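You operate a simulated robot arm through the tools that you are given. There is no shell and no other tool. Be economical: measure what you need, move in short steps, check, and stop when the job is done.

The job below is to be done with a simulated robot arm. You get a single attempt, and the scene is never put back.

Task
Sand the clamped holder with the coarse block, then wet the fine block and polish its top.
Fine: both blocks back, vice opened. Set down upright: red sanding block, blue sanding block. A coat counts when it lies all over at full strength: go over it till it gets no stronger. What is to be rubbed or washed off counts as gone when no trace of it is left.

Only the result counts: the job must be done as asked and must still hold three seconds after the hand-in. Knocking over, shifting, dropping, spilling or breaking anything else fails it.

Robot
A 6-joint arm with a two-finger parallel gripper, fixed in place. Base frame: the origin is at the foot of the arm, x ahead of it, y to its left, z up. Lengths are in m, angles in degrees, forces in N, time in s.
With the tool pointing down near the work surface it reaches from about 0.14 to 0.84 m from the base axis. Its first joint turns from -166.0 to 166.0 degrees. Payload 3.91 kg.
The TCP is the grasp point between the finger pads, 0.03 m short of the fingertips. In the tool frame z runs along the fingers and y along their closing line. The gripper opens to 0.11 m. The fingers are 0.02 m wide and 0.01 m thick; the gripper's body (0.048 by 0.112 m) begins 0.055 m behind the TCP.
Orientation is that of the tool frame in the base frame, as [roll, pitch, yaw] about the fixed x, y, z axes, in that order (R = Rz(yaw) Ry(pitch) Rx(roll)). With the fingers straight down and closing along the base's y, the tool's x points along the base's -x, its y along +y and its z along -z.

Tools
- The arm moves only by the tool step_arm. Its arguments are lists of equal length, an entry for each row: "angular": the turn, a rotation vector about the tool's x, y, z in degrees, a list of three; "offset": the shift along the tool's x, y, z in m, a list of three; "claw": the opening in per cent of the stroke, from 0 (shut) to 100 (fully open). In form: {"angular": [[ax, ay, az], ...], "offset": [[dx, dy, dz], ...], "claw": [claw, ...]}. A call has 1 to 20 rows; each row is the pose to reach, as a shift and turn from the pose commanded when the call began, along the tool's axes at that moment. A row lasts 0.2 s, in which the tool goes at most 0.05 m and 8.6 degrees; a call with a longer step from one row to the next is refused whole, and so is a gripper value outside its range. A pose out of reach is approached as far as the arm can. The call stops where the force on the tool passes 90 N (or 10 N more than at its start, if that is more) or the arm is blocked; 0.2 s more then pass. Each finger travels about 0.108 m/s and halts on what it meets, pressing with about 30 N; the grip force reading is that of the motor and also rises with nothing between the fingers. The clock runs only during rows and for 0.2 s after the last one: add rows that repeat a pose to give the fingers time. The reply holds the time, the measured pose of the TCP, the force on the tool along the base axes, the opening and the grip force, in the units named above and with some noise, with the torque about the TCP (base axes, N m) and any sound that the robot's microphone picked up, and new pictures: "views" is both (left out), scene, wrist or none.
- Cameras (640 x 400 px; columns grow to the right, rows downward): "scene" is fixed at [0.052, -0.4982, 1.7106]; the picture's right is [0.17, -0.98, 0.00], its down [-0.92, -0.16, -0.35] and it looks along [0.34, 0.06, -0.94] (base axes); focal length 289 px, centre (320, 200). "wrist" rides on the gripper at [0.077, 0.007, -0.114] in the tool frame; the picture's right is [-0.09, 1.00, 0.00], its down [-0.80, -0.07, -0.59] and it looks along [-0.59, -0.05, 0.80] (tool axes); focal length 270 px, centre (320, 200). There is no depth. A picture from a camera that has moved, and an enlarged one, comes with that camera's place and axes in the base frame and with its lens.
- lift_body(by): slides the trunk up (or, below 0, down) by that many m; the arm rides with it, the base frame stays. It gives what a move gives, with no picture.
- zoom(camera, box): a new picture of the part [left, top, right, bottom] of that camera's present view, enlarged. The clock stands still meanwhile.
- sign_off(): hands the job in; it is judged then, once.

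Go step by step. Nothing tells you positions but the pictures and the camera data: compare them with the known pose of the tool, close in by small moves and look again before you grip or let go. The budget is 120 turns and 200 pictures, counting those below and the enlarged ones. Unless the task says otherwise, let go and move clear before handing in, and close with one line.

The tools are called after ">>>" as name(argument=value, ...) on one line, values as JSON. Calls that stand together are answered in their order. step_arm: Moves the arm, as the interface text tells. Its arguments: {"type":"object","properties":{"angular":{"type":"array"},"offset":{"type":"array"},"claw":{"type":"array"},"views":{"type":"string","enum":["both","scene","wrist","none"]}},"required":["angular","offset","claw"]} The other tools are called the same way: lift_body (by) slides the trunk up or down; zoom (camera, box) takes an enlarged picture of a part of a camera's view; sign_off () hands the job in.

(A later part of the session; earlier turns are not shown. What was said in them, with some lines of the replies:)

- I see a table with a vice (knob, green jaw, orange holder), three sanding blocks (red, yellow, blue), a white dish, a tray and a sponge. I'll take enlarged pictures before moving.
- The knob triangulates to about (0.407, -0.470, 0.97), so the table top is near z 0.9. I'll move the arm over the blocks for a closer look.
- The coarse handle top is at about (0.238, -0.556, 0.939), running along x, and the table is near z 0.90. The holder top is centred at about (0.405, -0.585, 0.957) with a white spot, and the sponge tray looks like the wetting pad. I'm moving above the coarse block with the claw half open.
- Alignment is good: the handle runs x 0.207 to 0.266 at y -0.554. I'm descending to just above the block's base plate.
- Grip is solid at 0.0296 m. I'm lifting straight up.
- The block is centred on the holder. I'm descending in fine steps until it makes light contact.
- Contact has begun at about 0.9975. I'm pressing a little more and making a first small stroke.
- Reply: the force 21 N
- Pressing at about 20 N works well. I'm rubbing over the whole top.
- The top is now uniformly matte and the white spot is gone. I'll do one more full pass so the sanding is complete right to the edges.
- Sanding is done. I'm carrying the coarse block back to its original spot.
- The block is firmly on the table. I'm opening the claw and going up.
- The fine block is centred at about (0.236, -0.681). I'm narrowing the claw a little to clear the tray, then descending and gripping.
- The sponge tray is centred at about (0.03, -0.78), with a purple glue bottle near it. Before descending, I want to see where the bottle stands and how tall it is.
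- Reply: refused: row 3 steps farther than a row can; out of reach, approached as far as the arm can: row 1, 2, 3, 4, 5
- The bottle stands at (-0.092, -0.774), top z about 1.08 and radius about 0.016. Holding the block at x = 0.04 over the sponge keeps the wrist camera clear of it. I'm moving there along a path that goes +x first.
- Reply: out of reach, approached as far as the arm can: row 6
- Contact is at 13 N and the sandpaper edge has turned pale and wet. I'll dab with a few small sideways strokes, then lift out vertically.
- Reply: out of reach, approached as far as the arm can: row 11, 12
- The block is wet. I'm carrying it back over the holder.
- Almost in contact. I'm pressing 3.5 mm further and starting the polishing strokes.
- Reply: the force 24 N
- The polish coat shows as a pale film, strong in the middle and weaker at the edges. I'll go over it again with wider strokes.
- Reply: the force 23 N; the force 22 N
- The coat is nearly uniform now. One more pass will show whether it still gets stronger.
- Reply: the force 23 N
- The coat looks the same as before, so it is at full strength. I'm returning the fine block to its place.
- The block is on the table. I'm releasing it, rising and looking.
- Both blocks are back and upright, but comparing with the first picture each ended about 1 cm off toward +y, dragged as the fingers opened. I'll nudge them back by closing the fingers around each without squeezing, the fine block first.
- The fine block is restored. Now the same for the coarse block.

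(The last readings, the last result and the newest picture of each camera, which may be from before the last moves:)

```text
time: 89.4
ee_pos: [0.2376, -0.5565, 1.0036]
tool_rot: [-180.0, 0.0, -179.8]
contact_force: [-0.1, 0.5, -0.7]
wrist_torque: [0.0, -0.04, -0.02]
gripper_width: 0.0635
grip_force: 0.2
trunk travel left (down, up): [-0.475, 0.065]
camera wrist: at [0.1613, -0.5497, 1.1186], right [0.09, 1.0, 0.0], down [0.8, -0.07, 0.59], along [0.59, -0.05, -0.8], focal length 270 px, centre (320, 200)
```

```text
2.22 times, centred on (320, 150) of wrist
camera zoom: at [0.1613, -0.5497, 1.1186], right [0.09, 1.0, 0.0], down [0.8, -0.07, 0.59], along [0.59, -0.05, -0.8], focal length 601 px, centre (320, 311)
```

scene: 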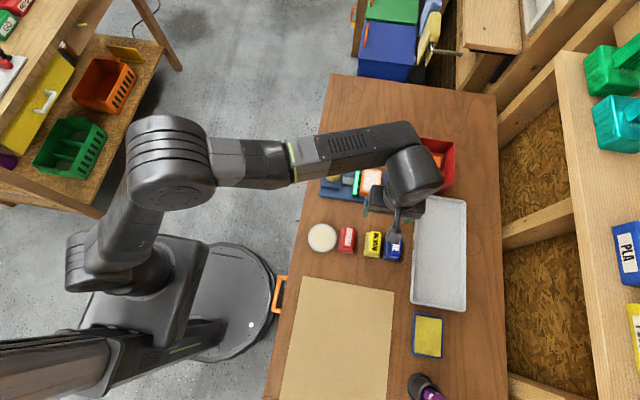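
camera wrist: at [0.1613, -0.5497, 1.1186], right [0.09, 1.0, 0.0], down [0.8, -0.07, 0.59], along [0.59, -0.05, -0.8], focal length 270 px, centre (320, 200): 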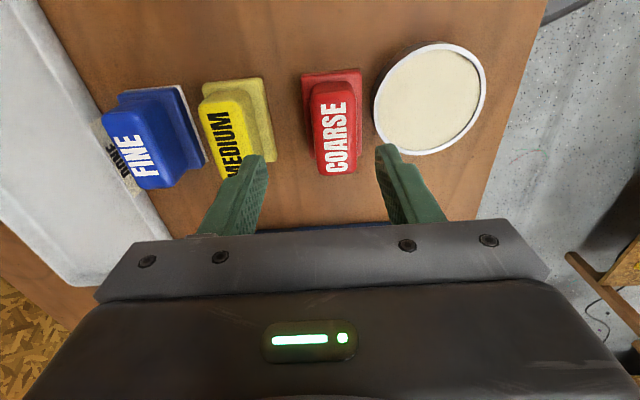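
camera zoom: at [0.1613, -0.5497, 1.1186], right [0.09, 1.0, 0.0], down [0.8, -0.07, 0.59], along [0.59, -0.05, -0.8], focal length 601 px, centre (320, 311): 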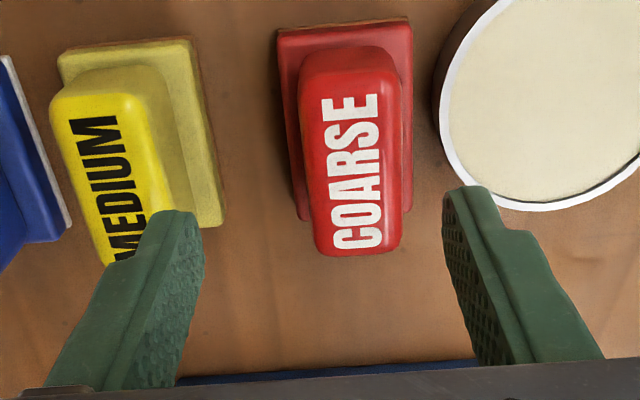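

The coarse block is at y ≈ -0.545, about 1 cm from its start, and the dish is too near for a loose push. I'll grip it with a narrow opening, lift slightly and set it down 1.5 cm toward -y.

>>> step_arm(angular=[[0, 0, 0], [0, 0, 0], [0, 0, 0], [0, 0, 0], [0, 0, 0], [0, 0, 0]], offset=[[0, 0.0095, 0], [0, 0.0095, 0], [0, 0.0095, 0.01], [0, 0.0095, 0.02], [0, 0.0095, 0.025], [0, 0.0095, 0.028]], claw=[45, 37, 37, 37, 37, 37], views="wrist")

>>> zoom(camera="wrist", box=[220, 60, 420, 240])

```text
time: 90.8
ee_pos: [0.238, -0.5473, 0.9775]
tool_rot: [179.9, 0.0, -180.0]
contact_force: [-0.1, -0.5, -0.6]
wrist_torque: [0.03, 0.0, 0.0]
gripper_width: 0.041
grip_force: 0.1
trunk travel left (down, up): [-0.475, 0.065]
camera wrist: at [0.1604, -0.5409, 1.0915], right [0.09, 1.0, 0.0], down [0.8, -0.07, 0.59], along [0.59, -0.05, -0.8], focal length 270 px, centre (320, 200)
```

wrist: 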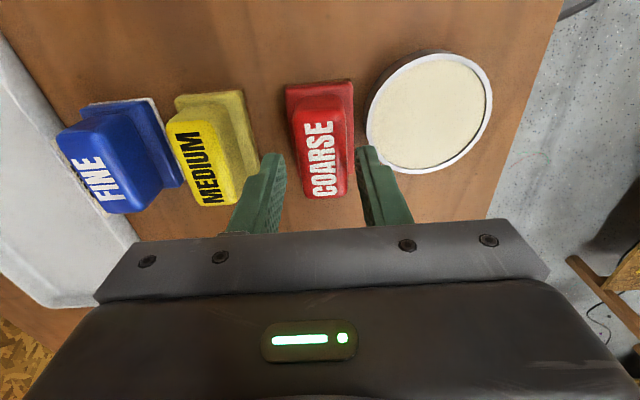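

```text
2.22 times, centred on (320, 150) of wrist
camera zoom: at [0.1604, -0.5409, 1.0915], right [0.09, 1.0, 0.0], down [0.8, -0.07, 0.59], along [0.59, -0.05, -0.8], focal length 601 px, centre (320, 311)
```

zoom: 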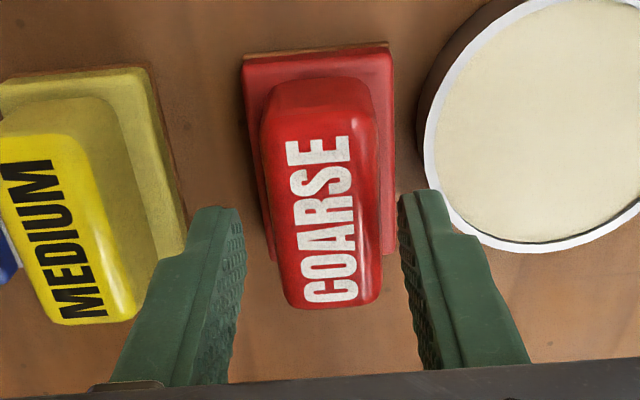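

>>> step_arm(angular=[[0, 0, 0], [0, 0, 0], [0, 0, 0], [0, 0, 0], [0, 0, 0]], offset=[[0, -0.0005, 0], [0, -0.0005, 0.006], [0, -0.0005, 0.012], [0, -0.0005, 0.016], [0, -0.0005, 0.019]], claw=[34, 34, 34, 34, 34], views="wrist")

>>> zoom(camera="wrist", box=[220, 60, 420, 240])

```text
time: 92.0
ee_pos: [0.2372, -0.5465, 0.9583]
tool_rot: [-180.0, 0.0, 179.9]
contact_force: [0.2, -0.1, -0.2]
wrist_torque: [0.01, 0.0, -0.01]
gripper_width: 0.0373
grip_force: 0.1
trunk travel left (down, up): [-0.475, 0.065]
camera wrist: at [0.1603, -0.5412, 1.0724], right [0.09, 1.0, 0.0], down [0.8, -0.07, 0.59], along [0.59, -0.05, -0.8], focal length 270 px, centre (320, 200)
```

wrist: 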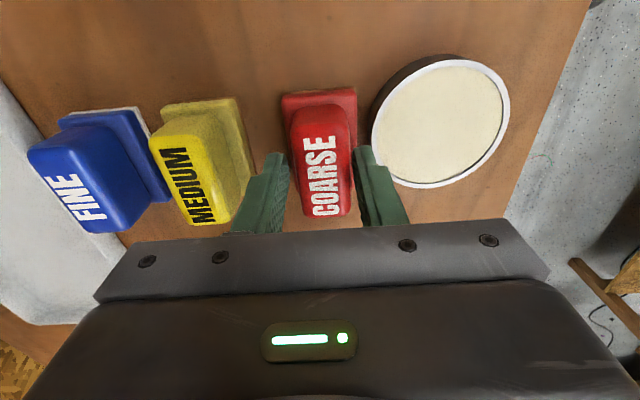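

```text
2.22 times, centred on (320, 150) of wrist
camera zoom: at [0.1603, -0.5412, 1.0724], right [0.09, 1.0, 0.0], down [0.8, -0.07, 0.59], along [0.59, -0.05, -0.8], focal length 601 px, centre (320, 311)
```

zoom: 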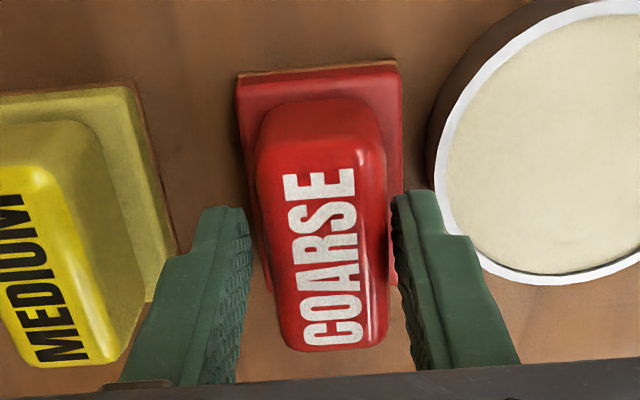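

>>> step_arm(angular=[[0, 0, 0], [0, 0, 0], [0, 0, 0], [0, 0, 0], [0, 0, 0], [0, 0, 0]], offset=[[0, 0, 0.003], [0, 0, 0.006], [0, 0, 0.006], [0, 0, 0.006], [0, 0, 0.006], [0, 0, 0.006]], claw=[34, 34, 25, 10, 10, 10], views="none")

>>> step_arm(angular=[[0, 0, 0], [0, 0, 0], [0, 0, 0], [0, 0, 0], [0, 0, 0], [0, 0, 0], [0, 0, 0], [0, 0, 0]], offset=[[0, 0, -0.004], [0, 0, -0.008], [0, -0.007, -0.008], [0, -0.014, -0.008], [0, -0.014, -0.005], [0, -0.014, -0.002], [0, -0.014, 0], [0, -0.014, 0.0005]], claw=[10, 10, 10, 10, 10, 10, 10, 10], views="wrist")

>>> zoom(camera="wrist", box=[220, 60, 420, 240])

```text
time: 93.4
ee_pos: [0.2374, -0.5464, 0.9517]
tool_rot: [-180.0, 0.0, -179.9]
contact_force: [-0.1, -0.2, 0.9]
wrist_torque: [-0.03, 0.0, -0.03]
gripper_width: 0.0293
grip_force: 29.8
trunk travel left (down, up): [-0.475, 0.065]
```

```text
time: 95.2
ee_pos: [0.2358, -0.5611, 0.9517]
tool_rot: [-180.0, 0.0, 180.0]
contact_force: [0.1, -0.1, -1.5]
wrist_torque: [0.0, -0.01, -0.02]
gripper_width: 0.0294
grip_force: 30.0
trunk travel left (down, up): [-0.475, 0.065]
camera wrist: at [0.1597, -0.5553, 1.0664], right [0.09, 1.0, 0.0], down [0.8, -0.07, 0.59], along [0.59, -0.05, -0.8], focal length 270 px, centre (320, 200)
```

wrist: 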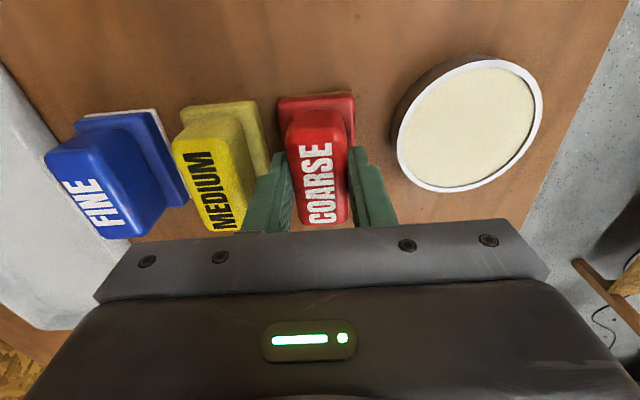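

```text
2.22 times, centred on (320, 150) of wrist
camera zoom: at [0.1597, -0.5553, 1.0664], right [0.09, 1.0, 0.0], down [0.8, -0.07, 0.59], along [0.59, -0.05, -0.8], focal length 601 px, centre (320, 311)
```

zoom: 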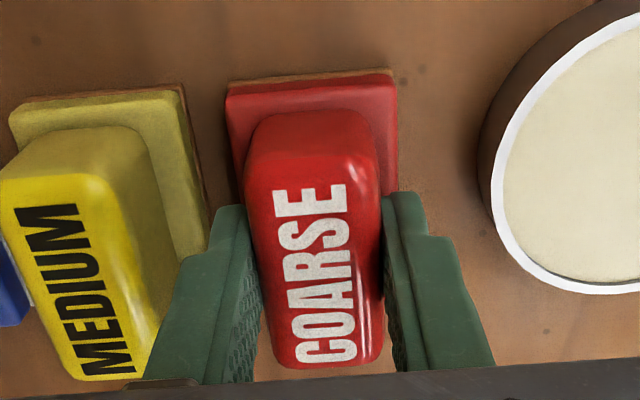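

>>> step_arm(angular=[[0, 0, 0], [0, 0, 0], [0, 0, 0]], offset=[[0, 0, 0.0005], [0, 0, 0.001], [0, 0, 0.001]], claw=[10, 10, 10], views="none")

```text
time: 96.0
ee_pos: [0.2355, -0.5603, 0.9527]
tool_rot: [-179.9, 0.0, -179.9]
contact_force: [-0.5, -3.4, 8.8]
wrist_torque: [-0.02, 0.15, 0.0]
gripper_width: 0.0297
grip_force: 29.6
trunk travel left (down, up): [-0.475, 0.065]
```

>>> step_arm(angular=[[0, 0, 0], [0, 0, 0], [0, 0, 0], [0, 0, 0], [0, 0, 0], [0, 0, 0]], offset=[[0, 0, -0.0005], [0, 0, -0.0005], [0, 0, -0.0005], [0, 0, -0.0005], [0, 0, -0.0005], [0, 0, -0.0005]], claw=[24, 27.5, 30, 32, 34, 36], views="wrist")

>>> zoom(camera="wrist", box=[220, 60, 420, 240])

```text
time: 97.4
ee_pos: [0.2364, -0.5613, 0.9513]
tool_rot: [-180.0, 0.1, -180.0]
contact_force: [-0.2, 0.3, -0.9]
wrist_torque: [-0.01, 0.01, 0.0]
gripper_width: 0.0395
grip_force: 0.0
trunk travel left (down, up): [-0.475, 0.065]
camera wrist: at [0.1601, -0.5551, 1.0656], right [0.09, 1.0, 0.0], down [0.8, -0.07, 0.59], along [0.59, -0.05, -0.8], focal length 270 px, centre (320, 200)
```

wrist: 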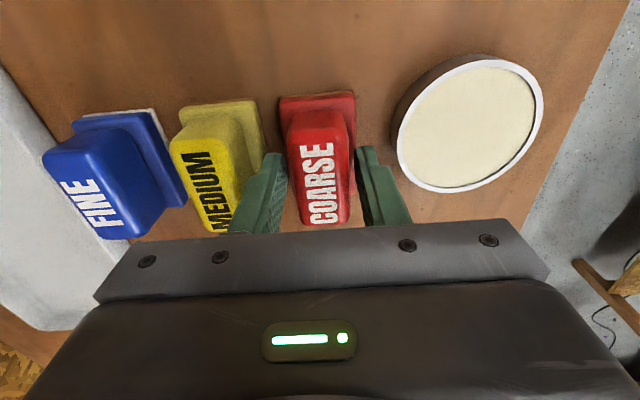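

```text
2.22 times, centred on (320, 150) of wrist
camera zoom: at [0.1601, -0.5551, 1.0656], right [0.09, 1.0, 0.0], down [0.8, -0.07, 0.59], along [0.59, -0.05, -0.8], focal length 601 px, centre (320, 311)
```

zoom: 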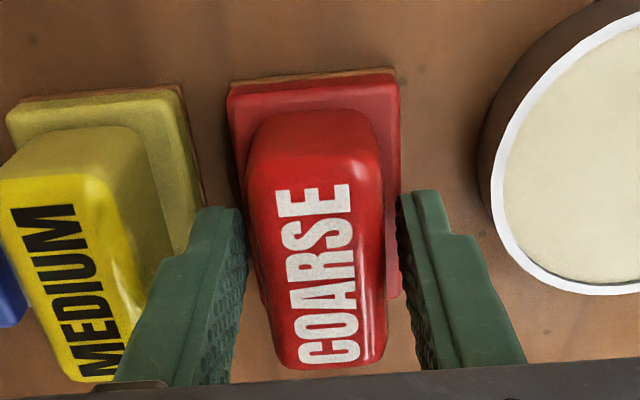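

A slow release leaves it in place at about -0.560. I'll push it 4 mm toward +y with the open finger, then rise.

>>> step_arm(angular=[[0, 0, 0], [0, 0, 0], [0, 0, 0], [0, 0, 0], [0, 0, 0], [0, 0, 0], [0, 0, 0], [0, 0, 0]], offset=[[0, 0.003, 0], [0, 0.006, 0], [0, 0.009, 0], [0, 0.006, 0], [0, 0.005, 0], [0, 0.005, -0.02], [0, 0.005, -0.04], [0, 0.005, -0.06]], claw=[36, 36, 36, 36, 38, 40, 45, 45], views="wrist")

>>> zoom(camera="wrist", box=[220, 60, 420, 240])

```text
time: 99.2
ee_pos: [0.2366, -0.5557, 1.0101]
tool_rot: [-180.0, 0.1, 180.0]
contact_force: [-0.4, 0.3, -0.7]
wrist_torque: [0.0, -0.02, -0.02]
gripper_width: 0.0494
grip_force: 0.0
trunk travel left (down, up): [-0.475, 0.065]
camera wrist: at [0.1601, -0.5493, 1.1247], right [0.09, 1.0, 0.0], down [0.8, -0.07, 0.59], along [0.59, -0.05, -0.8], focal length 270 px, centre (320, 200)
```

wrist: 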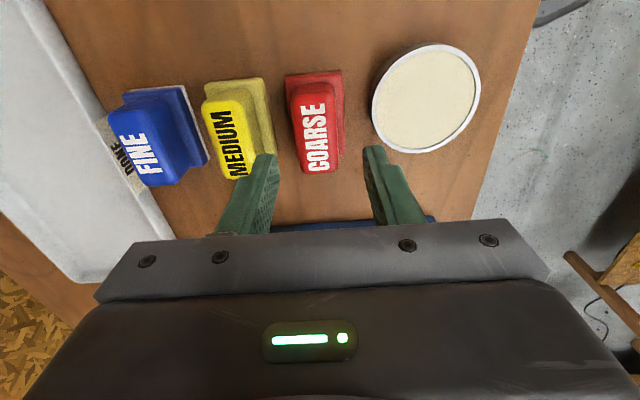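

```text
2.22 times, centred on (320, 150) of wrist
camera zoom: at [0.1601, -0.5493, 1.1247], right [0.09, 1.0, 0.0], down [0.8, -0.07, 0.59], along [0.59, -0.05, -0.8], focal length 601 px, centre (320, 311)
```

zoom: 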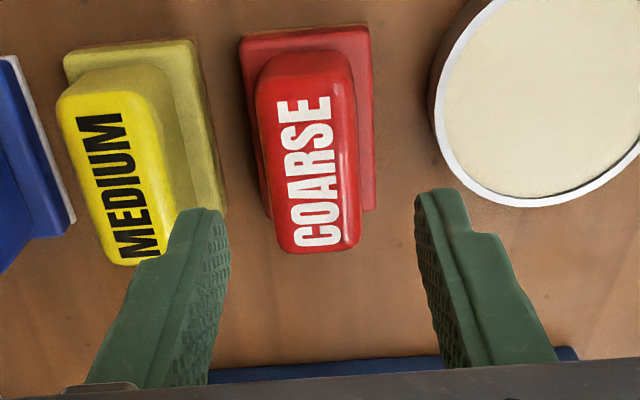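

The coarse block is within a few millimetres of its original spot. Next is the vice knob, so I'm moving above it.

>>> step_arm(angular=[[0, 0, 0], [0, 0, 0], [0, 0, 0], [0, 0, 0], [0, 0, 0], [0, 0, 0]], offset=[[0, 0, -0.035], [-0.035, 0.02, -0.05], [-0.075, 0.04, -0.05], [-0.115, 0.06, -0.05], [-0.145, 0.078, -0.05], [-0.16, 0.0857, -0.05]], claw=[60, 60, 65, 65, 65, 65], views="wrist")

>>> zoom(camera="wrist", box=[200, 60, 420, 240])

```text
time: 100.6
ee_pos: [0.3984, -0.4698, 1.0616]
tool_rot: [179.9, 0.0, 179.9]
contact_force: [0.3, -0.2, -0.8]
wrist_torque: [-0.03, -0.01, 0.01]
gripper_width: 0.0715
grip_force: 0.1
trunk travel left (down, up): [-0.475, 0.065]
camera wrist: at [0.321, -0.463, 1.1765], right [0.09, 1.0, 0.0], down [0.8, -0.07, 0.59], along [0.59, -0.05, -0.8], focal length 270 px, centre (320, 200)
```

wrist: 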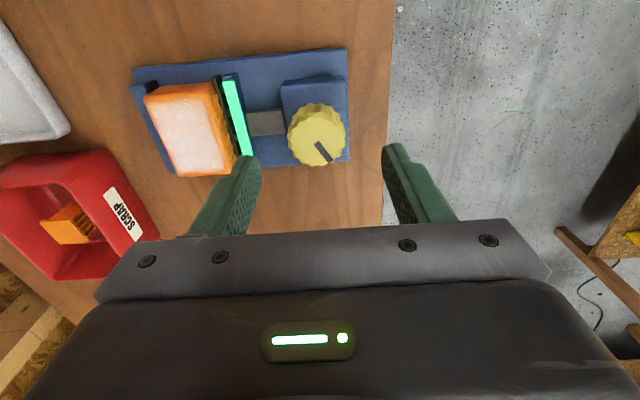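

```text
2.22 times, centred on (310, 150) of wrist
camera zoom: at [0.321, -0.463, 1.1765], right [0.09, 1.0, 0.0], down [0.8, -0.07, 0.59], along [0.59, -0.05, -0.8], focal length 601 px, centre (342, 311)
```

zoom: 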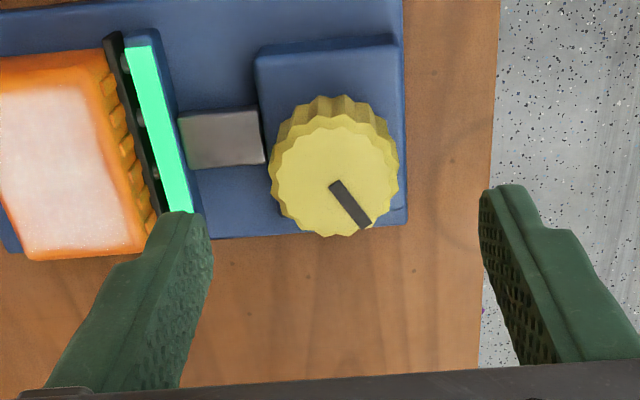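

The knob axis is at about (0.413, -0.472) with a diameter of 0.047, spanning z 0.95 to 0.972. I'm lowering around it.

>>> step_arm(angular=[[0, 0, 0], [0, 0, 0], [0, 0, 0], [0, 0, 0]], offset=[[-0.0147, -0.002, 0.02], [-0.0147, -0.002, 0.045], [-0.0147, -0.002, 0.065], [-0.0147, -0.002, 0.073]], claw=[65, 65, 65, 65], views="both")

>>> zoom(camera="wrist", box=[200, 60, 420, 240])

```text
time: 101.6
ee_pos: [0.411, -0.4713, 0.9897]
tool_rot: [-180.0, 0.0, 180.0]
contact_force: [0.0, 0.6, 0.0]
wrist_torque: [0.01, 0.03, -0.03]
gripper_width: 0.0713
grip_force: 0.1
trunk travel left (down, up): [-0.475, 0.065]
camera wrist: at [0.3341, -0.4665, 1.1028], right [0.09, 1.0, 0.0], down [0.8, -0.07, 0.59], along [0.59, -0.05, -0.8], focal length 270 px, centre (320, 200)
```

scene: 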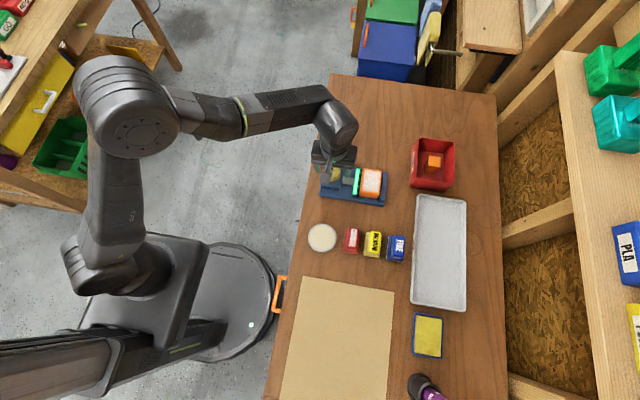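
wrist: 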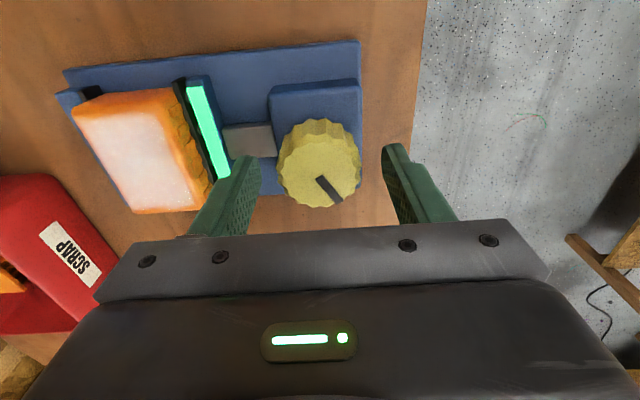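

```text
2.22 times, centred on (310, 150) of wrist
camera zoom: at [0.3341, -0.4665, 1.1028], right [0.09, 1.0, 0.0], down [0.8, -0.07, 0.59], along [0.59, -0.05, -0.8], focal length 601 px, centre (342, 311)
```

zoom: 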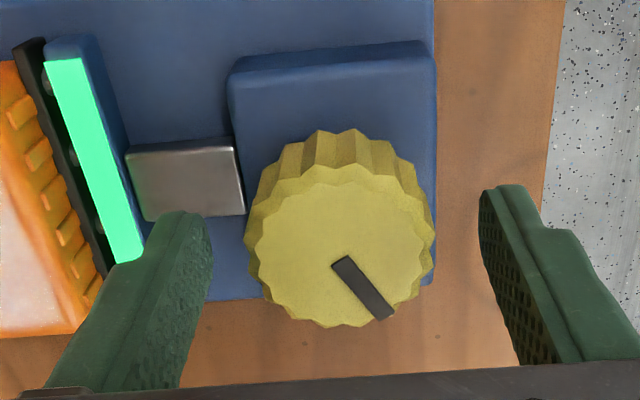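

>>> step_arm(angular=[[0, 0, 0], [0, 0, 0], [0, 0, 0], [0, 0, 0], [0, 0, 0]], offset=[[-0.001, -0.0015, 0.003], [-0.001, -0.0015, 0.006], [-0.001, -0.0015, 0.007], [-0.001, -0.0015, 0.007], [-0.001, -0.0015, 0.007]], claw=[60, 50, 40, 35, 35], views="wrist")

```text
time: 102.8
ee_pos: [0.4123, -0.4726, 0.9823]
tool_rot: [-179.9, 0.2, -179.8]
contact_force: [1.9, -1.4, 17.5]
wrist_torque: [1.1, 1.04, 0.04]
gripper_width: 0.0476
grip_force: 44.7
trunk travel left (down, up): [-0.475, 0.065]
camera wrist: at [0.3352, -0.4668, 1.0968], right [0.09, 1.0, 0.0], down [0.8, -0.07, 0.6], along [0.59, -0.05, -0.8], focal length 270 px, centre (320, 200)
```

wrist: 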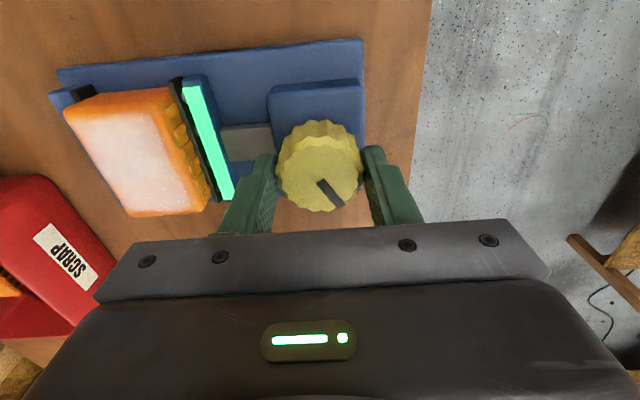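

The tips press slightly on the housing, so I'm backing off 2 mm. Then I'll turn counter-clockwise seen from above.

>>> step_arm(angular=[[0, 0, 0], [0, 0, 0]], offset=[[0, 0, -0.002], [0, 0, -0.002]], claw=[35, 35], views="none")

>>> step_arm(angular=[[0, 0, -5], [0, 0, -10], [0, 0, -15], [0, 0, -20]], offset=[[0, 0, 0], [0, 0, 0], [0, 0, 0], [0, 0, 0]], claw=[35, 35, 35, 35], views="wrist")

>>> zoom(camera="wrist", box=[0, 40, 420, 240])

```text
time: 103.4
ee_pos: [0.4125, -0.474, 0.9826]
tool_rot: [179.9, 0.0, 180.0]
contact_force: [1.4, 2.6, 3.0]
wrist_torque: [-0.8, -1.42, 0.12]
gripper_width: 0.048
grip_force: 45.2
trunk travel left (down, up): [-0.475, 0.065]
```

```text
time: 104.4
ee_pos: [0.4121, -0.4719, 0.9827]
tool_rot: [179.9, -0.1, -159.8]
contact_force: [-0.4, 11.4, -6.2]
wrist_torque: [-0.92, -0.86, -0.19]
gripper_width: 0.0478
grip_force: 45.0
trunk travel left (down, up): [-0.475, 0.065]
camera wrist: at [0.3379, -0.4936, 1.097], right [-0.26, 0.97, 0.0], down [0.78, 0.21, 0.59], along [0.57, 0.16, -0.8], focal length 270 px, centre (320, 200)
```

wrist: 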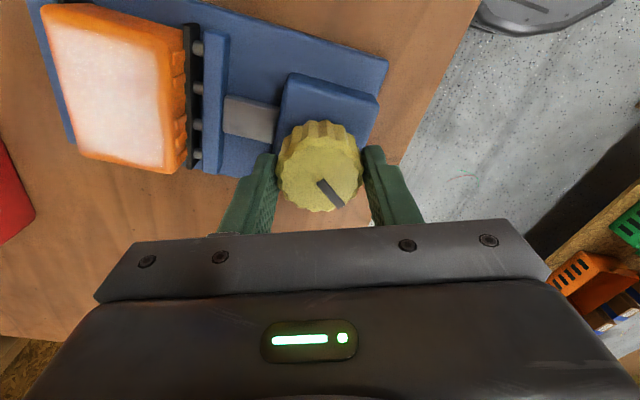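

```text
1.52 times, centred on (210, 140) of wrist
camera zoom: at [0.3379, -0.4936, 1.097], right [-0.26, 0.97, 0.0], down [0.78, 0.21, 0.59], along [0.57, 0.16, -0.8], focal length 412 px, centre (488, 291)
```

zoom: 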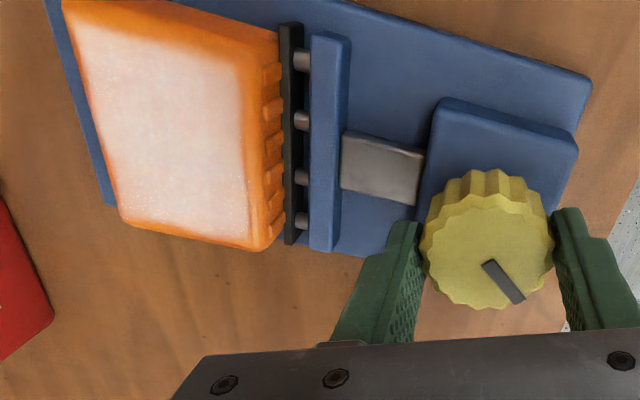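

The knob turned with the hand and the green clamp light went out, so this direction opens. I'm continuing.

>>> step_arm(angular=[[0, 0, -6], [0, 0, -12], [0, 0, -18], [0, 0, -24], [0, 0, -30], [0, 0, -36], [0, 0, -42], [0, 0, -48], [0, 0, -54], [0, 0, -60], [0, 0, -66], [0, 0, -70]], offset=[[0, 0, 0], [0, 0, 0], [0, 0, 0], [0, 0, 0], [0, 0, 0], [0, 0, 0], [0, 0, 0], [0, 0, 0], [0, 0, 0], [0, 0, 0], [0, 0, 0], [0, 0, 0]], claw=[35, 35, 35, 35, 35, 35, 35, 35, 35, 35, 35, 35], views="both")

>>> zoom(camera="scene", box=[310, 140, 410, 220])

```text
time: 107.0
ee_pos: [0.4111, -0.4713, 0.9829]
tool_rot: [179.9, 0.1, -89.9]
contact_force: [-16.1, 24.5, -20.9]
wrist_torque: [-0.18, -0.46, -0.24]
gripper_width: 0.0476
grip_force: 44.8
trunk travel left (down, up): [-0.475, 0.065]
camera wrist: at [0.4043, -0.5495, 1.0969], right [-1.0, 0.09, 0.0], down [0.07, 0.8, 0.6], along [0.05, 0.59, -0.8], focal length 270 px, centre (320, 200)
```

scene: 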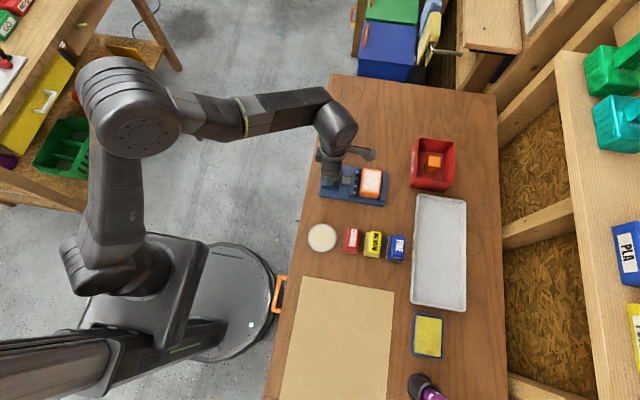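
wrist: 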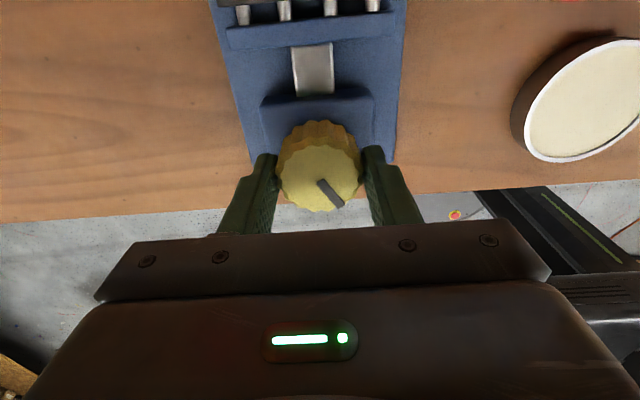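

```text
5.00 times, centred on (360, 180) of scene
camera zoom: at [0.052, -0.4982, 1.7106], right [0.17, -0.98, 0.0], down [-0.92, -0.16, -0.35], along [0.34, 0.06, -0.94], focal length 1447 px, centre (120, 300)
```

zoom: 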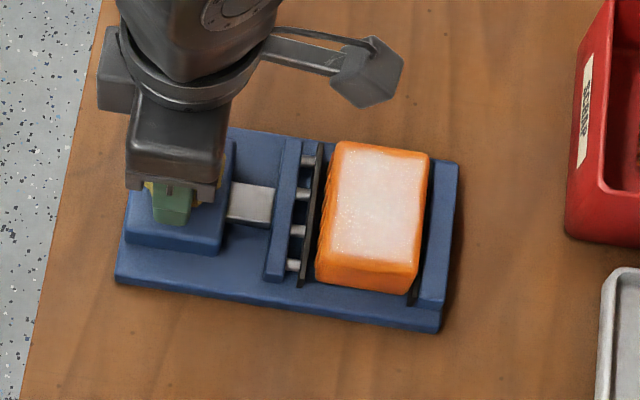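

The jaw is moving back. Side force has built up, so I'll let go, look, and re-grip before turning further.

>>> step_arm(angular=[[0, 0, 0], [0, 0, 0], [0, 0, 0], [0, 0, 0]], offset=[[0, 0, 0], [0, 0, 0], [0, 0, -0.01], [0, 0, -0.02]], claw=[50, 65, 65, 65], views="wrist")

>>> zoom(camera="wrist", box=[190, 0, 430, 220])

>>> zoom(camera="scene", box=[310, 140, 410, 220])

```text
time: 108.0
ee_pos: [0.4116, -0.4738, 1.0036]
tool_rot: [180.0, 0.0, -90.1]
contact_force: [0.1, 0.1, 0.4]
wrist_torque: [0.0, -0.01, 0.06]
gripper_width: 0.0715
grip_force: 0.0
trunk travel left (down, up): [-0.475, 0.065]
camera wrist: at [0.4059, -0.551, 1.118], right [-1.0, 0.09, 0.0], down [0.07, 0.8, 0.59], along [0.05, 0.59, -0.8], focal length 270 px, centre (320, 200)
```

wrist: 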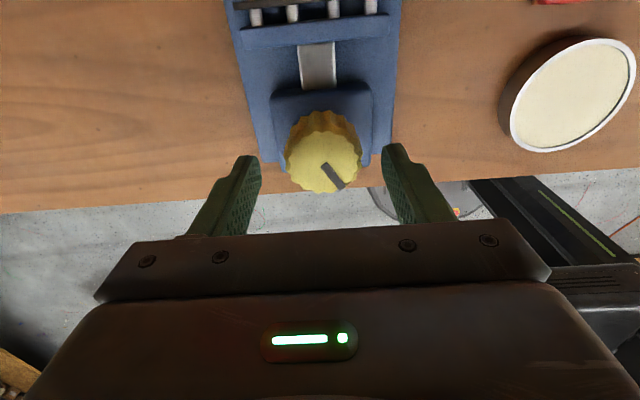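

```text
1.82 times, centred on (310, 110) of wrist
camera zoom: at [0.4059, -0.551, 1.118], right [-1.0, 0.09, 0.0], down [0.07, 0.8, 0.59], along [0.05, 0.59, -0.8], focal length 491 px, centre (338, 364)
```

zoom: 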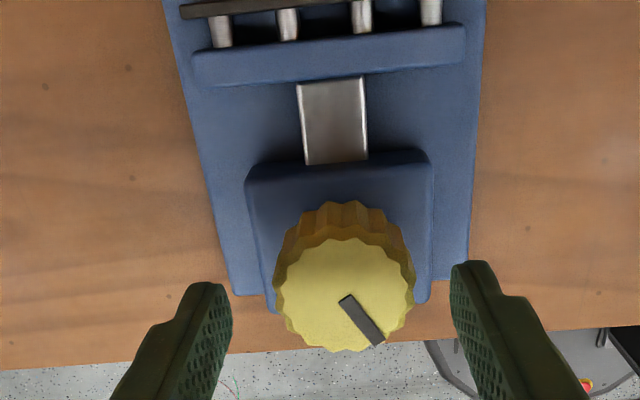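

```text
5.00 times, centred on (360, 180) of scene
camera zoom: at [0.052, -0.4982, 1.7106], right [0.17, -0.98, 0.0], down [-0.92, -0.16, -0.35], along [0.34, 0.06, -0.94], focal length 1447 px, centre (120, 300)
```

zoom: 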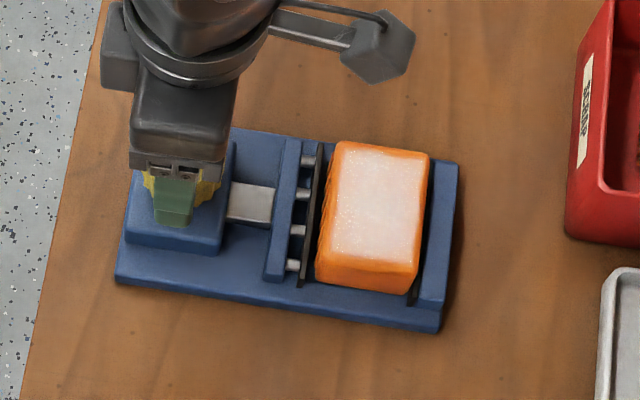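

>>> step_arm(angular=[[0, 0, 0], [0, 0, 0], [0, 0, 0], [0, 0, 0], [0, 0, 0]], offset=[[-0.0015, 0.0005, 0.01], [-0.0015, 0.0005, 0.018], [-0.0015, 0.0005, 0.018], [-0.0015, 0.0005, 0.018], [-0.0015, 0.0005, 0.018]], claw=[65, 55, 42, 38, 38], views="none")

>>> step_arm(angular=[[0, 0, -6], [0, 0, -12], [0, 0, -18], [0, 0, -24], [0, 0, -30], [0, 0, -36], [0, 0, -42], [0, 0, -48], [0, 0, -54], [0, 0, -60], [0, 0, -66], [0, 0, -72], [0, 0, -78], [0, 0, -84], [0, 0, -90]], offset=[[0, 0, 0], [0, 0, 0], [0, 0, 0], [0, 0, 0], [0, 0, 0], [0, 0, 0], [0, 0, 0], [0, 0, 0], [0, 0, 0], [0, 0, 0], [0, 0, 0], [0, 0, 0], [0, 0, 0], [0, 0, 0], [0, 0, 0]], claw=[38, 38, 38, 38, 38, 38, 38, 38, 38, 38, 38, 38, 38, 38, 38], views="both")

>>> zoom(camera="scene", box=[310, 140, 410, 220])

```text
time: 109.2
ee_pos: [0.4102, -0.4708, 0.9853]
tool_rot: [-179.9, -0.1, -89.9]
contact_force: [-10.0, 0.5, -1.8]
wrist_torque: [-0.3, 0.03, -0.09]
gripper_width: 0.0475
grip_force: 44.9
trunk travel left (down, up): [-0.475, 0.065]
```

```text
time: 111.1
ee_pos: [0.4219, -0.454, 0.9836]
tool_rot: [176.9, -0.3, -48.9]
contact_force: [-67.8, -57.4, -4.9]
wrist_torque: [0.78, 1.07, -0.32]
gripper_width: 0.0868
grip_force: 44.8
out of reach, approached as far as the arm can: row 7, 8, 9
trunk travel left (down, up): [-0.475, 0.065]
stopped in row 9: the force on the tool passed its limit at 113 N (the readings are from after the stop); the commanded pose is now the measured one
camera wrist: at [0.472, -0.514, 1.098], right [-0.81, -0.59, 0.05], down [-0.45, 0.67, 0.59], along [-0.38, 0.45, -0.81], focal length 270 px, centre (320, 200)
```

scene: 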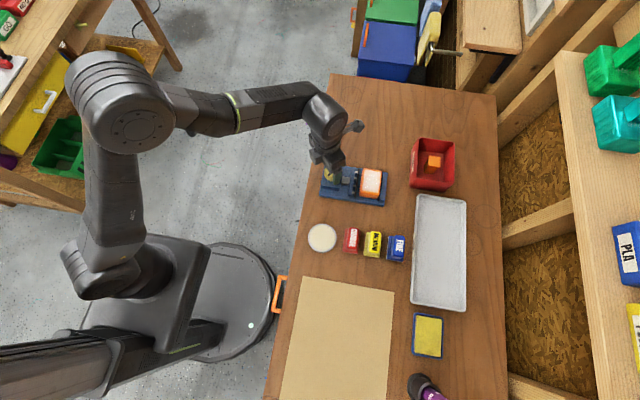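
wrist: 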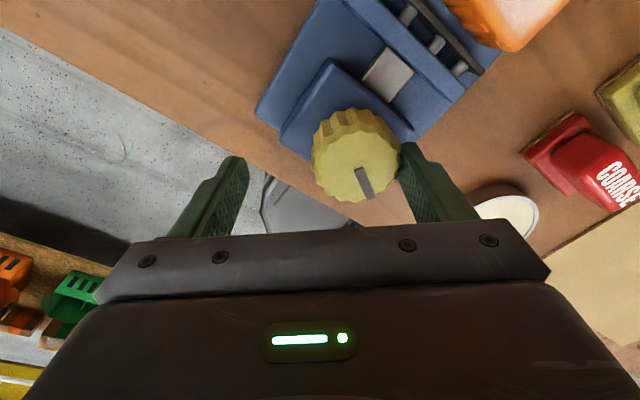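

```text
5.00 times, centred on (360, 180) of scene
camera zoom: at [0.052, -0.4982, 1.7106], right [0.17, -0.98, 0.0], down [-0.92, -0.16, -0.35], along [0.34, 0.06, -0.94], focal length 1447 px, centre (120, 300)
```

zoom: 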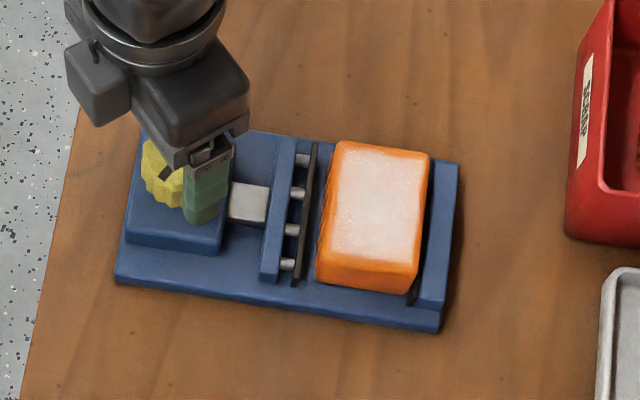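

A joint limit was hit and the hand slid off-centre, but the vice base hasn't shifted and the jaw now stands clear of the holder. I'm relieving the side load by recentring and turning back a little with the claw open.

>>> step_arm(angular=[[0, 0, 2], [0, 0, 5], [0, 0, 8], [0, 0, 10]], offset=[[0.001, 0.005, 0], [0.003, 0.01, 0], [0.005, 0.015, 0], [0.005, 0.017, 0]], claw=[85, 85, 85, 85], views="wrist")

```text
time: 112.1
ee_pos: [0.4261, -0.461, 0.9857]
tool_rot: [177.4, -1.1, -58.6]
contact_force: [0.2, -0.3, -0.7]
wrist_torque: [0.03, -0.03, 0.01]
gripper_width: 0.0933
grip_force: 0.0
trunk travel left (down, up): [-0.475, 0.065]
camera wrist: at [0.4642, -0.5258, 1.1015], right [-0.9, -0.44, 0.04], down [-0.34, 0.74, 0.57], along [-0.29, 0.5, -0.82], focal length 270 px, centre (320, 200)
```

wrist: 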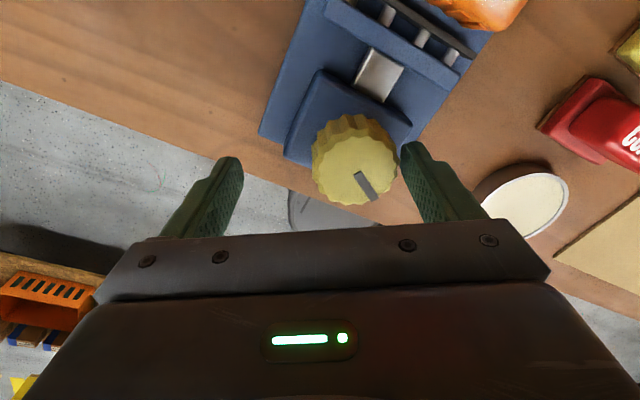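

>>> step_arm(angular=[[0, 0, 0], [0, 0, 0], [0, 0, 4], [0, 0, 12], [0, 0, 20], [0, 0, 28], [0, 0, 36]], offset=[[0, 0, -0.02], [0, 0, -0.05], [0, 0, -0.09], [0, 0, -0.13], [0, 0, -0.16], [0, 0, -0.19], [0, 0, -0.22]], claw=[85, 85, 85, 85, 85, 85, 85], views="both")

>>> zoom(camera="wrist", box=[200, 0, 480, 200])

>>> zoom(camera="scene", box=[310, 140, 410, 220])

```text
time: 113.7
ee_pos: [0.4332, -0.4507, 1.2054]
tool_rot: [178.5, -2.5, -94.6]
contact_force: [-0.1, 0.2, -0.6]
wrist_torque: [0.02, 0.03, -0.02]
gripper_width: 0.0936
grip_force: 0.1
trunk travel left (down, up): [-0.475, 0.065]
camera wrist: at [0.424, -0.523, 1.3225], right [-0.99, 0.17, 0.02], down [0.15, 0.82, 0.56], along [0.08, 0.55, -0.83], focal length 270 px, centre (320, 200)
```

scene: 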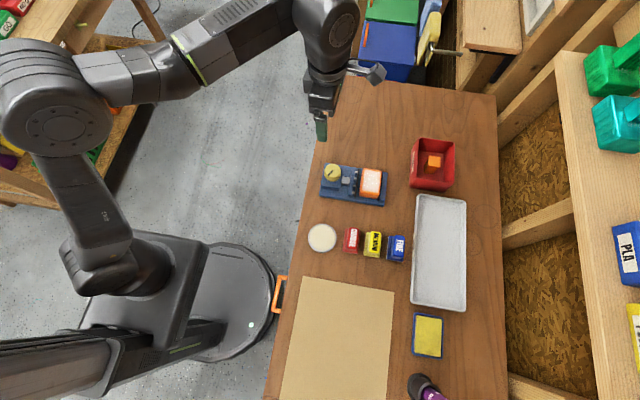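
wrist: 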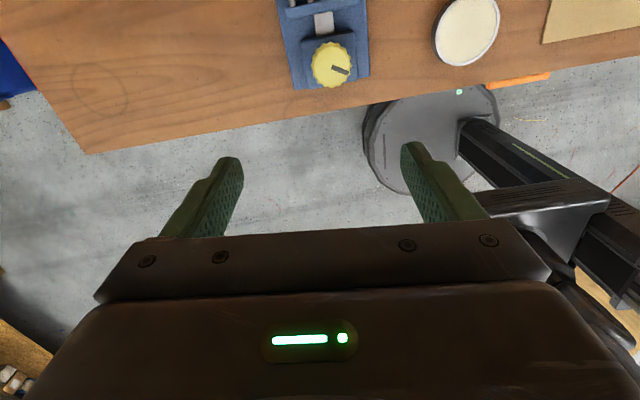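

```text
2.00 times, centred on (340, 100) of wrist
camera zoom: at [0.424, -0.523, 1.3225], right [-0.99, 0.17, 0.02], down [0.15, 0.82, 0.56], along [0.08, 0.55, -0.83], focal length 541 px, centre (280, 400)
```

zoom: 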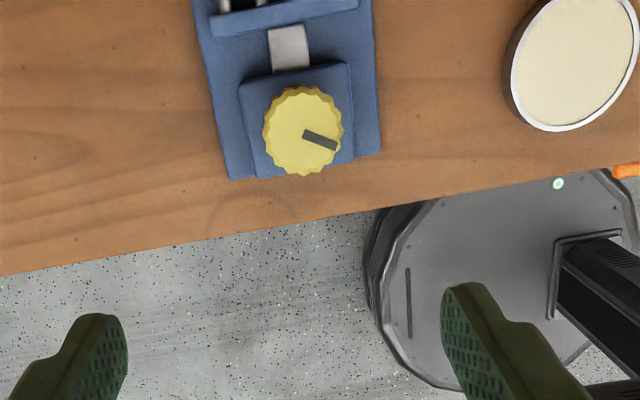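

```text
5.00 times, centred on (360, 180) of scene
camera zoom: at [0.052, -0.4982, 1.7106], right [0.17, -0.98, 0.0], down [-0.92, -0.16, -0.35], along [0.34, 0.06, -0.94], focal length 1447 px, centre (120, 300)
```

zoom: 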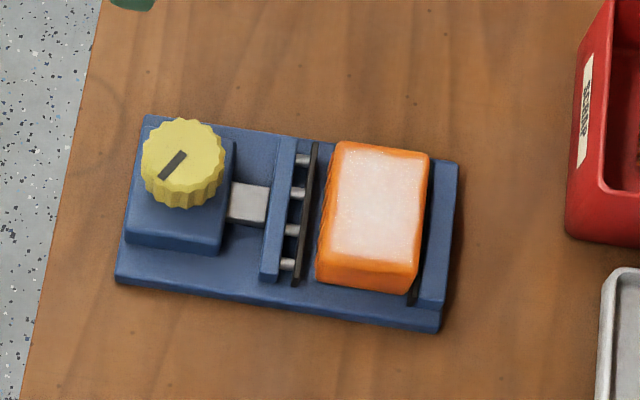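

The vice light is off and the jaw stands about 6 mm clear. To be sure it counts as open, I'll unwind the wrist and give the knob another part-turn, straightening the tool first.

>>> step_arm(angular=[[1.5, -2.5, 0], [1.5, -2.5, 0]], offset=[[0, 0, 0], [0, 0, 0]], claw=[70, 70], views="none")

>>> step_arm(angular=[[0, 0, 8], [0, 0, 16], [0, 0, 24], [0, 0, 32], [0, 0, 40], [0, 0, 48], [0, 0, 56], [0, 0, 64], [0, 0, 72], [0, 0, 80], [0, 0, 88], [0, 0, 96]], offset=[[0.005, 0.005, 0.02], [0.01, 0.01, 0.04], [0.015, 0.015, 0.06], [0.02, 0.02, 0.08], [0.02, 0.02, 0.1], [0.02, 0.02, 0.12], [0.02, 0.02, 0.14], [0.02, 0.02, 0.145], [0.02, 0.02, 0.145], [0.02, 0.02, 0.145], [0.02, 0.02, 0.145], [0.02, 0.02, 0.145]], claw=[65, 65, 65, 65, 65, 65, 65, 65, 65, 65, 65, 65], views="wrist")

>>> zoom(camera="wrist", box=[200, 60, 420, 240])

```text
time: 114.3
ee_pos: [0.4324, -0.4507, 1.2056]
tool_rot: [179.9, -0.1, -94.6]
contact_force: [0.8, 0.1, 0.6]
wrist_torque: [-0.02, -0.03, -0.03]
gripper_width: 0.0771
grip_force: 0.1
trunk travel left (down, up): [-0.475, 0.065]
```

```text
time: 116.9
ee_pos: [0.4105, -0.469, 1.0607]
tool_rot: [-180.0, -0.1, 169.4]
contact_force: [0.2, -0.1, 0.1]
wrist_torque: [0.0, -0.03, -0.02]
gripper_width: 0.0712
grip_force: 0.1
trunk travel left (down, up): [-0.475, 0.065]
camera wrist: at [0.3362, -0.4491, 1.1745], right [0.27, 0.96, 0.0], down [0.77, -0.22, 0.59], along [0.57, -0.16, -0.8], focal length 270 px, centre (320, 200)
```

wrist: 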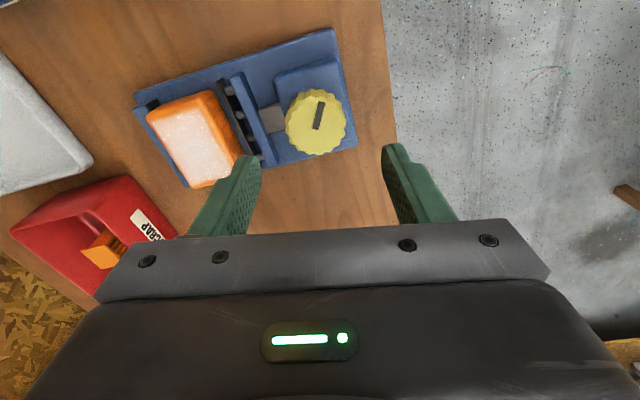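

```text
2.22 times, centred on (310, 150) of wrist
camera zoom: at [0.3362, -0.4491, 1.1745], right [0.27, 0.96, 0.0], down [0.77, -0.22, 0.59], along [0.57, -0.16, -0.8], focal length 601 px, centre (342, 311)
```

zoom: 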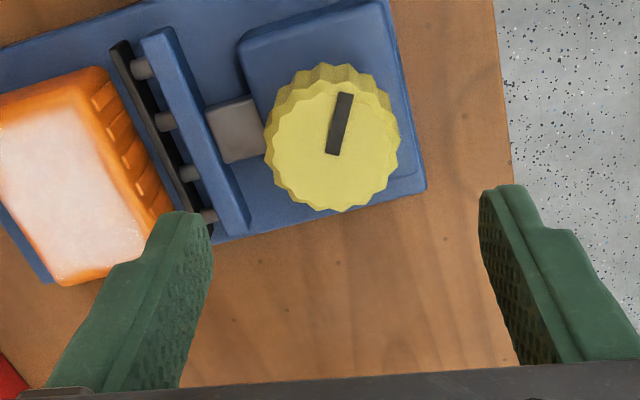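

>>> step_arm(angular=[[0, 0, 0], [0, 0, 0], [0, 0, 0], [0, 0, 0], [0, 0, 0], [0, 0, 0], [0, 0, 0]], offset=[[-0.0012, -0.0028, 0.03], [-0.0012, -0.0028, 0.06], [-0.0012, -0.0028, 0.07], [-0.0012, -0.0028, 0.0745], [-0.0012, -0.0028, 0.0745], [-0.0012, -0.0028, 0.0745], [-0.0012, -0.0028, 0.0745]], claw=[57, 57, 57, 57, 45, 38, 38], views="none")

```text
time: 118.5
ee_pos: [0.4106, -0.4735, 0.9852]
tool_rot: [-180.0, 0.0, 169.4]
contact_force: [-1.0, -7.0, -1.7]
wrist_torque: [-0.59, -0.42, -0.21]
gripper_width: 0.0468
grip_force: 45.0
trunk travel left (down, up): [-0.475, 0.065]
```

>>> step_arm(angular=[[0, 0, -6], [0, 0, -12], [0, 0, -18], [0, 0, -24], [0, 0, -30], [0, 0, -36], [0, 0, -42]], offset=[[0, 0, 0], [0, 0, 0], [0, 0, 0], [0, 0, 0], [0, 0, 0], [0, 0, 0], [0, 0, 0]], claw=[38, 38, 38, 38, 38, 38, 38], views="none")

>>> zoom(camera="scene", box=[310, 140, 410, 220])

```text
time: 120.1
ee_pos: [0.4107, -0.4722, 0.9858]
tool_rot: [179.8, 0.0, -148.6]
contact_force: [0.1, -5.9, -0.8]
wrist_torque: [-0.44, 0.03, -0.46]
gripper_width: 0.0478
grip_force: 36.5
trunk travel left (down, up): [-0.475, 0.065]
```

```text
5.00 times, centred on (360, 180) of scene
camera zoom: at [0.052, -0.4982, 1.7106], right [0.17, -0.98, 0.0], down [-0.92, -0.16, -0.35], along [0.34, 0.06, -0.94], focal length 1447 px, centre (120, 300)
```

zoom: 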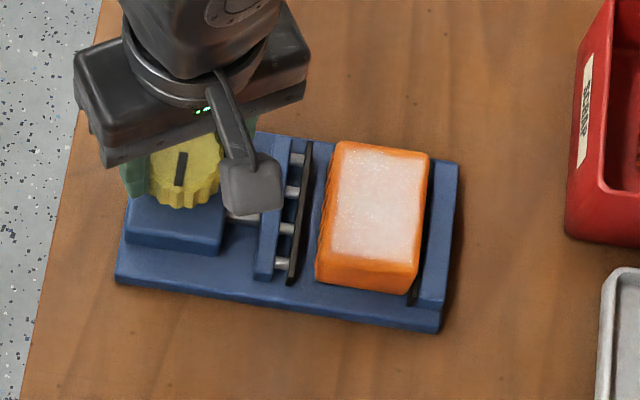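

The gap keeps growing smoothly. I'll turn another 42 degrees.

>>> step_arm(angular=[[0, 0, -6], [0, 0, -12], [0, 0, -18], [0, 0, -24], [0, 0, -30], [0, 0, -36], [0, 0, -42]], offset=[[0, 0, 0], [0, 0, 0], [0, 0, 0], [0, 0, 0], [0, 0, 0], [0, 0, 0], [0, 0, 0]], claw=[38, 38, 38, 38, 38, 38, 38], views="none")

>>> zoom(camera="scene", box=[310, 140, 410, 220])

```text
time: 121.7
ee_pos: [0.4109, -0.4718, 0.9853]
tool_rot: [179.8, 0.1, -106.6]
contact_force: [-1.9, 2.1, -0.8]
wrist_torque: [-0.03, 0.04, -0.24]
gripper_width: 0.0467
grip_force: 34.4
trunk travel left (down, up): [-0.475, 0.065]
```

```text
5.00 times, centred on (360, 180) of scene
camera zoom: at [0.052, -0.4982, 1.7106], right [0.17, -0.98, 0.0], down [-0.92, -0.16, -0.35], along [0.34, 0.06, -0.94], focal length 1447 px, centre (120, 300)
```

zoom: 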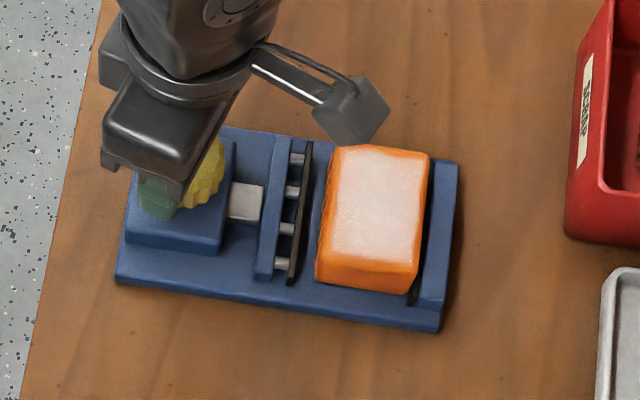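

The jaw no longer moves, so the vice is at its end stop and fully open. I'm releasing the knob and rising clear.

>>> step_arm(angular=[[0, 0, 0], [0, 0, 0], [0, 0, 0], [0, 0, 0], [0, 0, 0], [0, 0, 0], [0, 0, 0], [0, 0, 0]], offset=[[0, 0, 0], [0, 0, 0], [0, 0, -0.01], [0, 0, -0.04], [0, 0, -0.08], [0, 0, -0.12], [0, 0, -0.16], [0, 0, -0.2]], claw=[45, 57, 57, 57, 57, 57, 57, 57], views="both")

>>> zoom(camera="scene", box=[310, 140, 410, 220])

>>> zoom(camera="scene", box=[300, 120, 480, 270])

```text
time: 123.5
ee_pos: [0.4118, -0.4716, 1.1866]
tool_rot: [180.0, 0.1, -106.7]
contact_force: [-0.3, 0.3, 1.0]
wrist_torque: [0.03, 0.01, 0.02]
gripper_width: 0.0626
grip_force: 0.1
trunk travel left (down, up): [-0.475, 0.065]
camera wrist: at [0.3837, -0.5442, 1.3007], right [-0.93, 0.37, 0.0], down [0.3, 0.75, 0.59], along [0.22, 0.55, -0.8], focal length 270 px, centre (320, 200)
```

scene: 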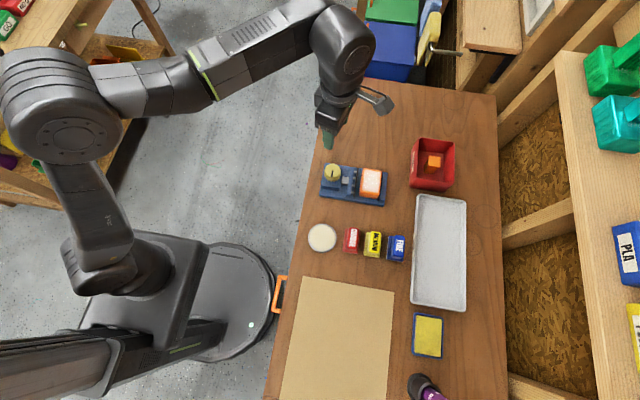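
wrist: 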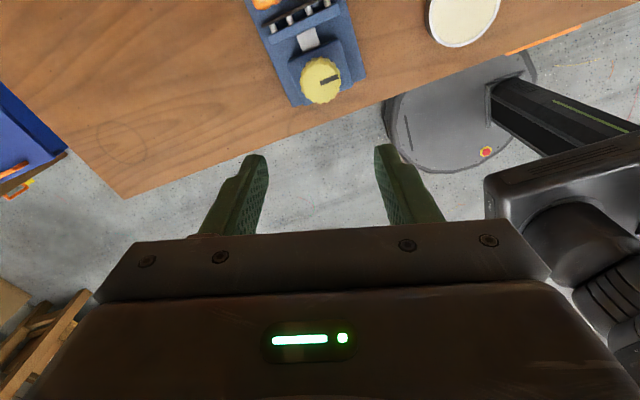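

```text
5.00 times, centred on (360, 180) of scene
camera zoom: at [0.052, -0.4982, 1.7106], right [0.17, -0.98, 0.0], down [-0.92, -0.16, -0.35], along [0.34, 0.06, -0.94], focal length 1447 px, centre (120, 300)
```

zoom: 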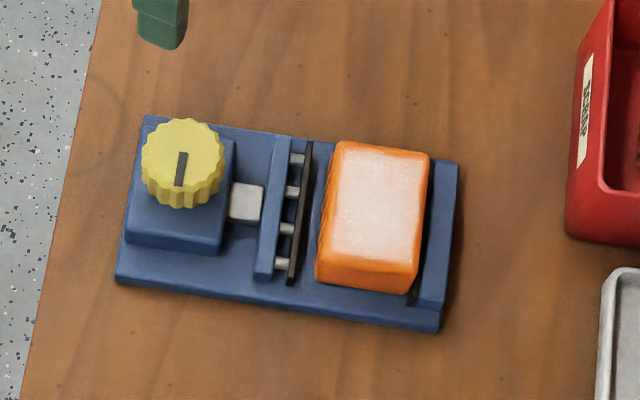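

```text
2.67 times, centred on (390, 195) of scene
camera zoom: at [0.052, -0.4982, 1.7106], right [0.17, -0.98, 0.0], down [-0.92, -0.16, -0.35], along [0.34, 0.06, -0.94], focal length 772 px, centre (133, 213)
```

zoom: 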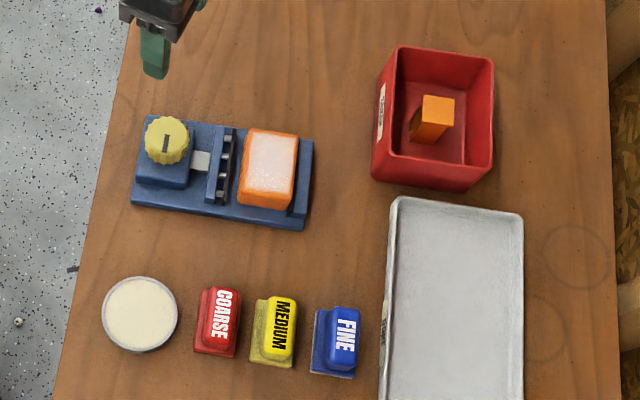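

Everything matches the start picture: both blocks are upright in their original places, the polish coat is even, the vice stands open and the arm is clear. I'm handing in.

>>> sign_off()

```text
The job is handed in.
```

The holder is sanded and wet-polished all over its top, both blocks are back upright within a few millimetres of where they started, and the vice is fully open; I've handed the job in.
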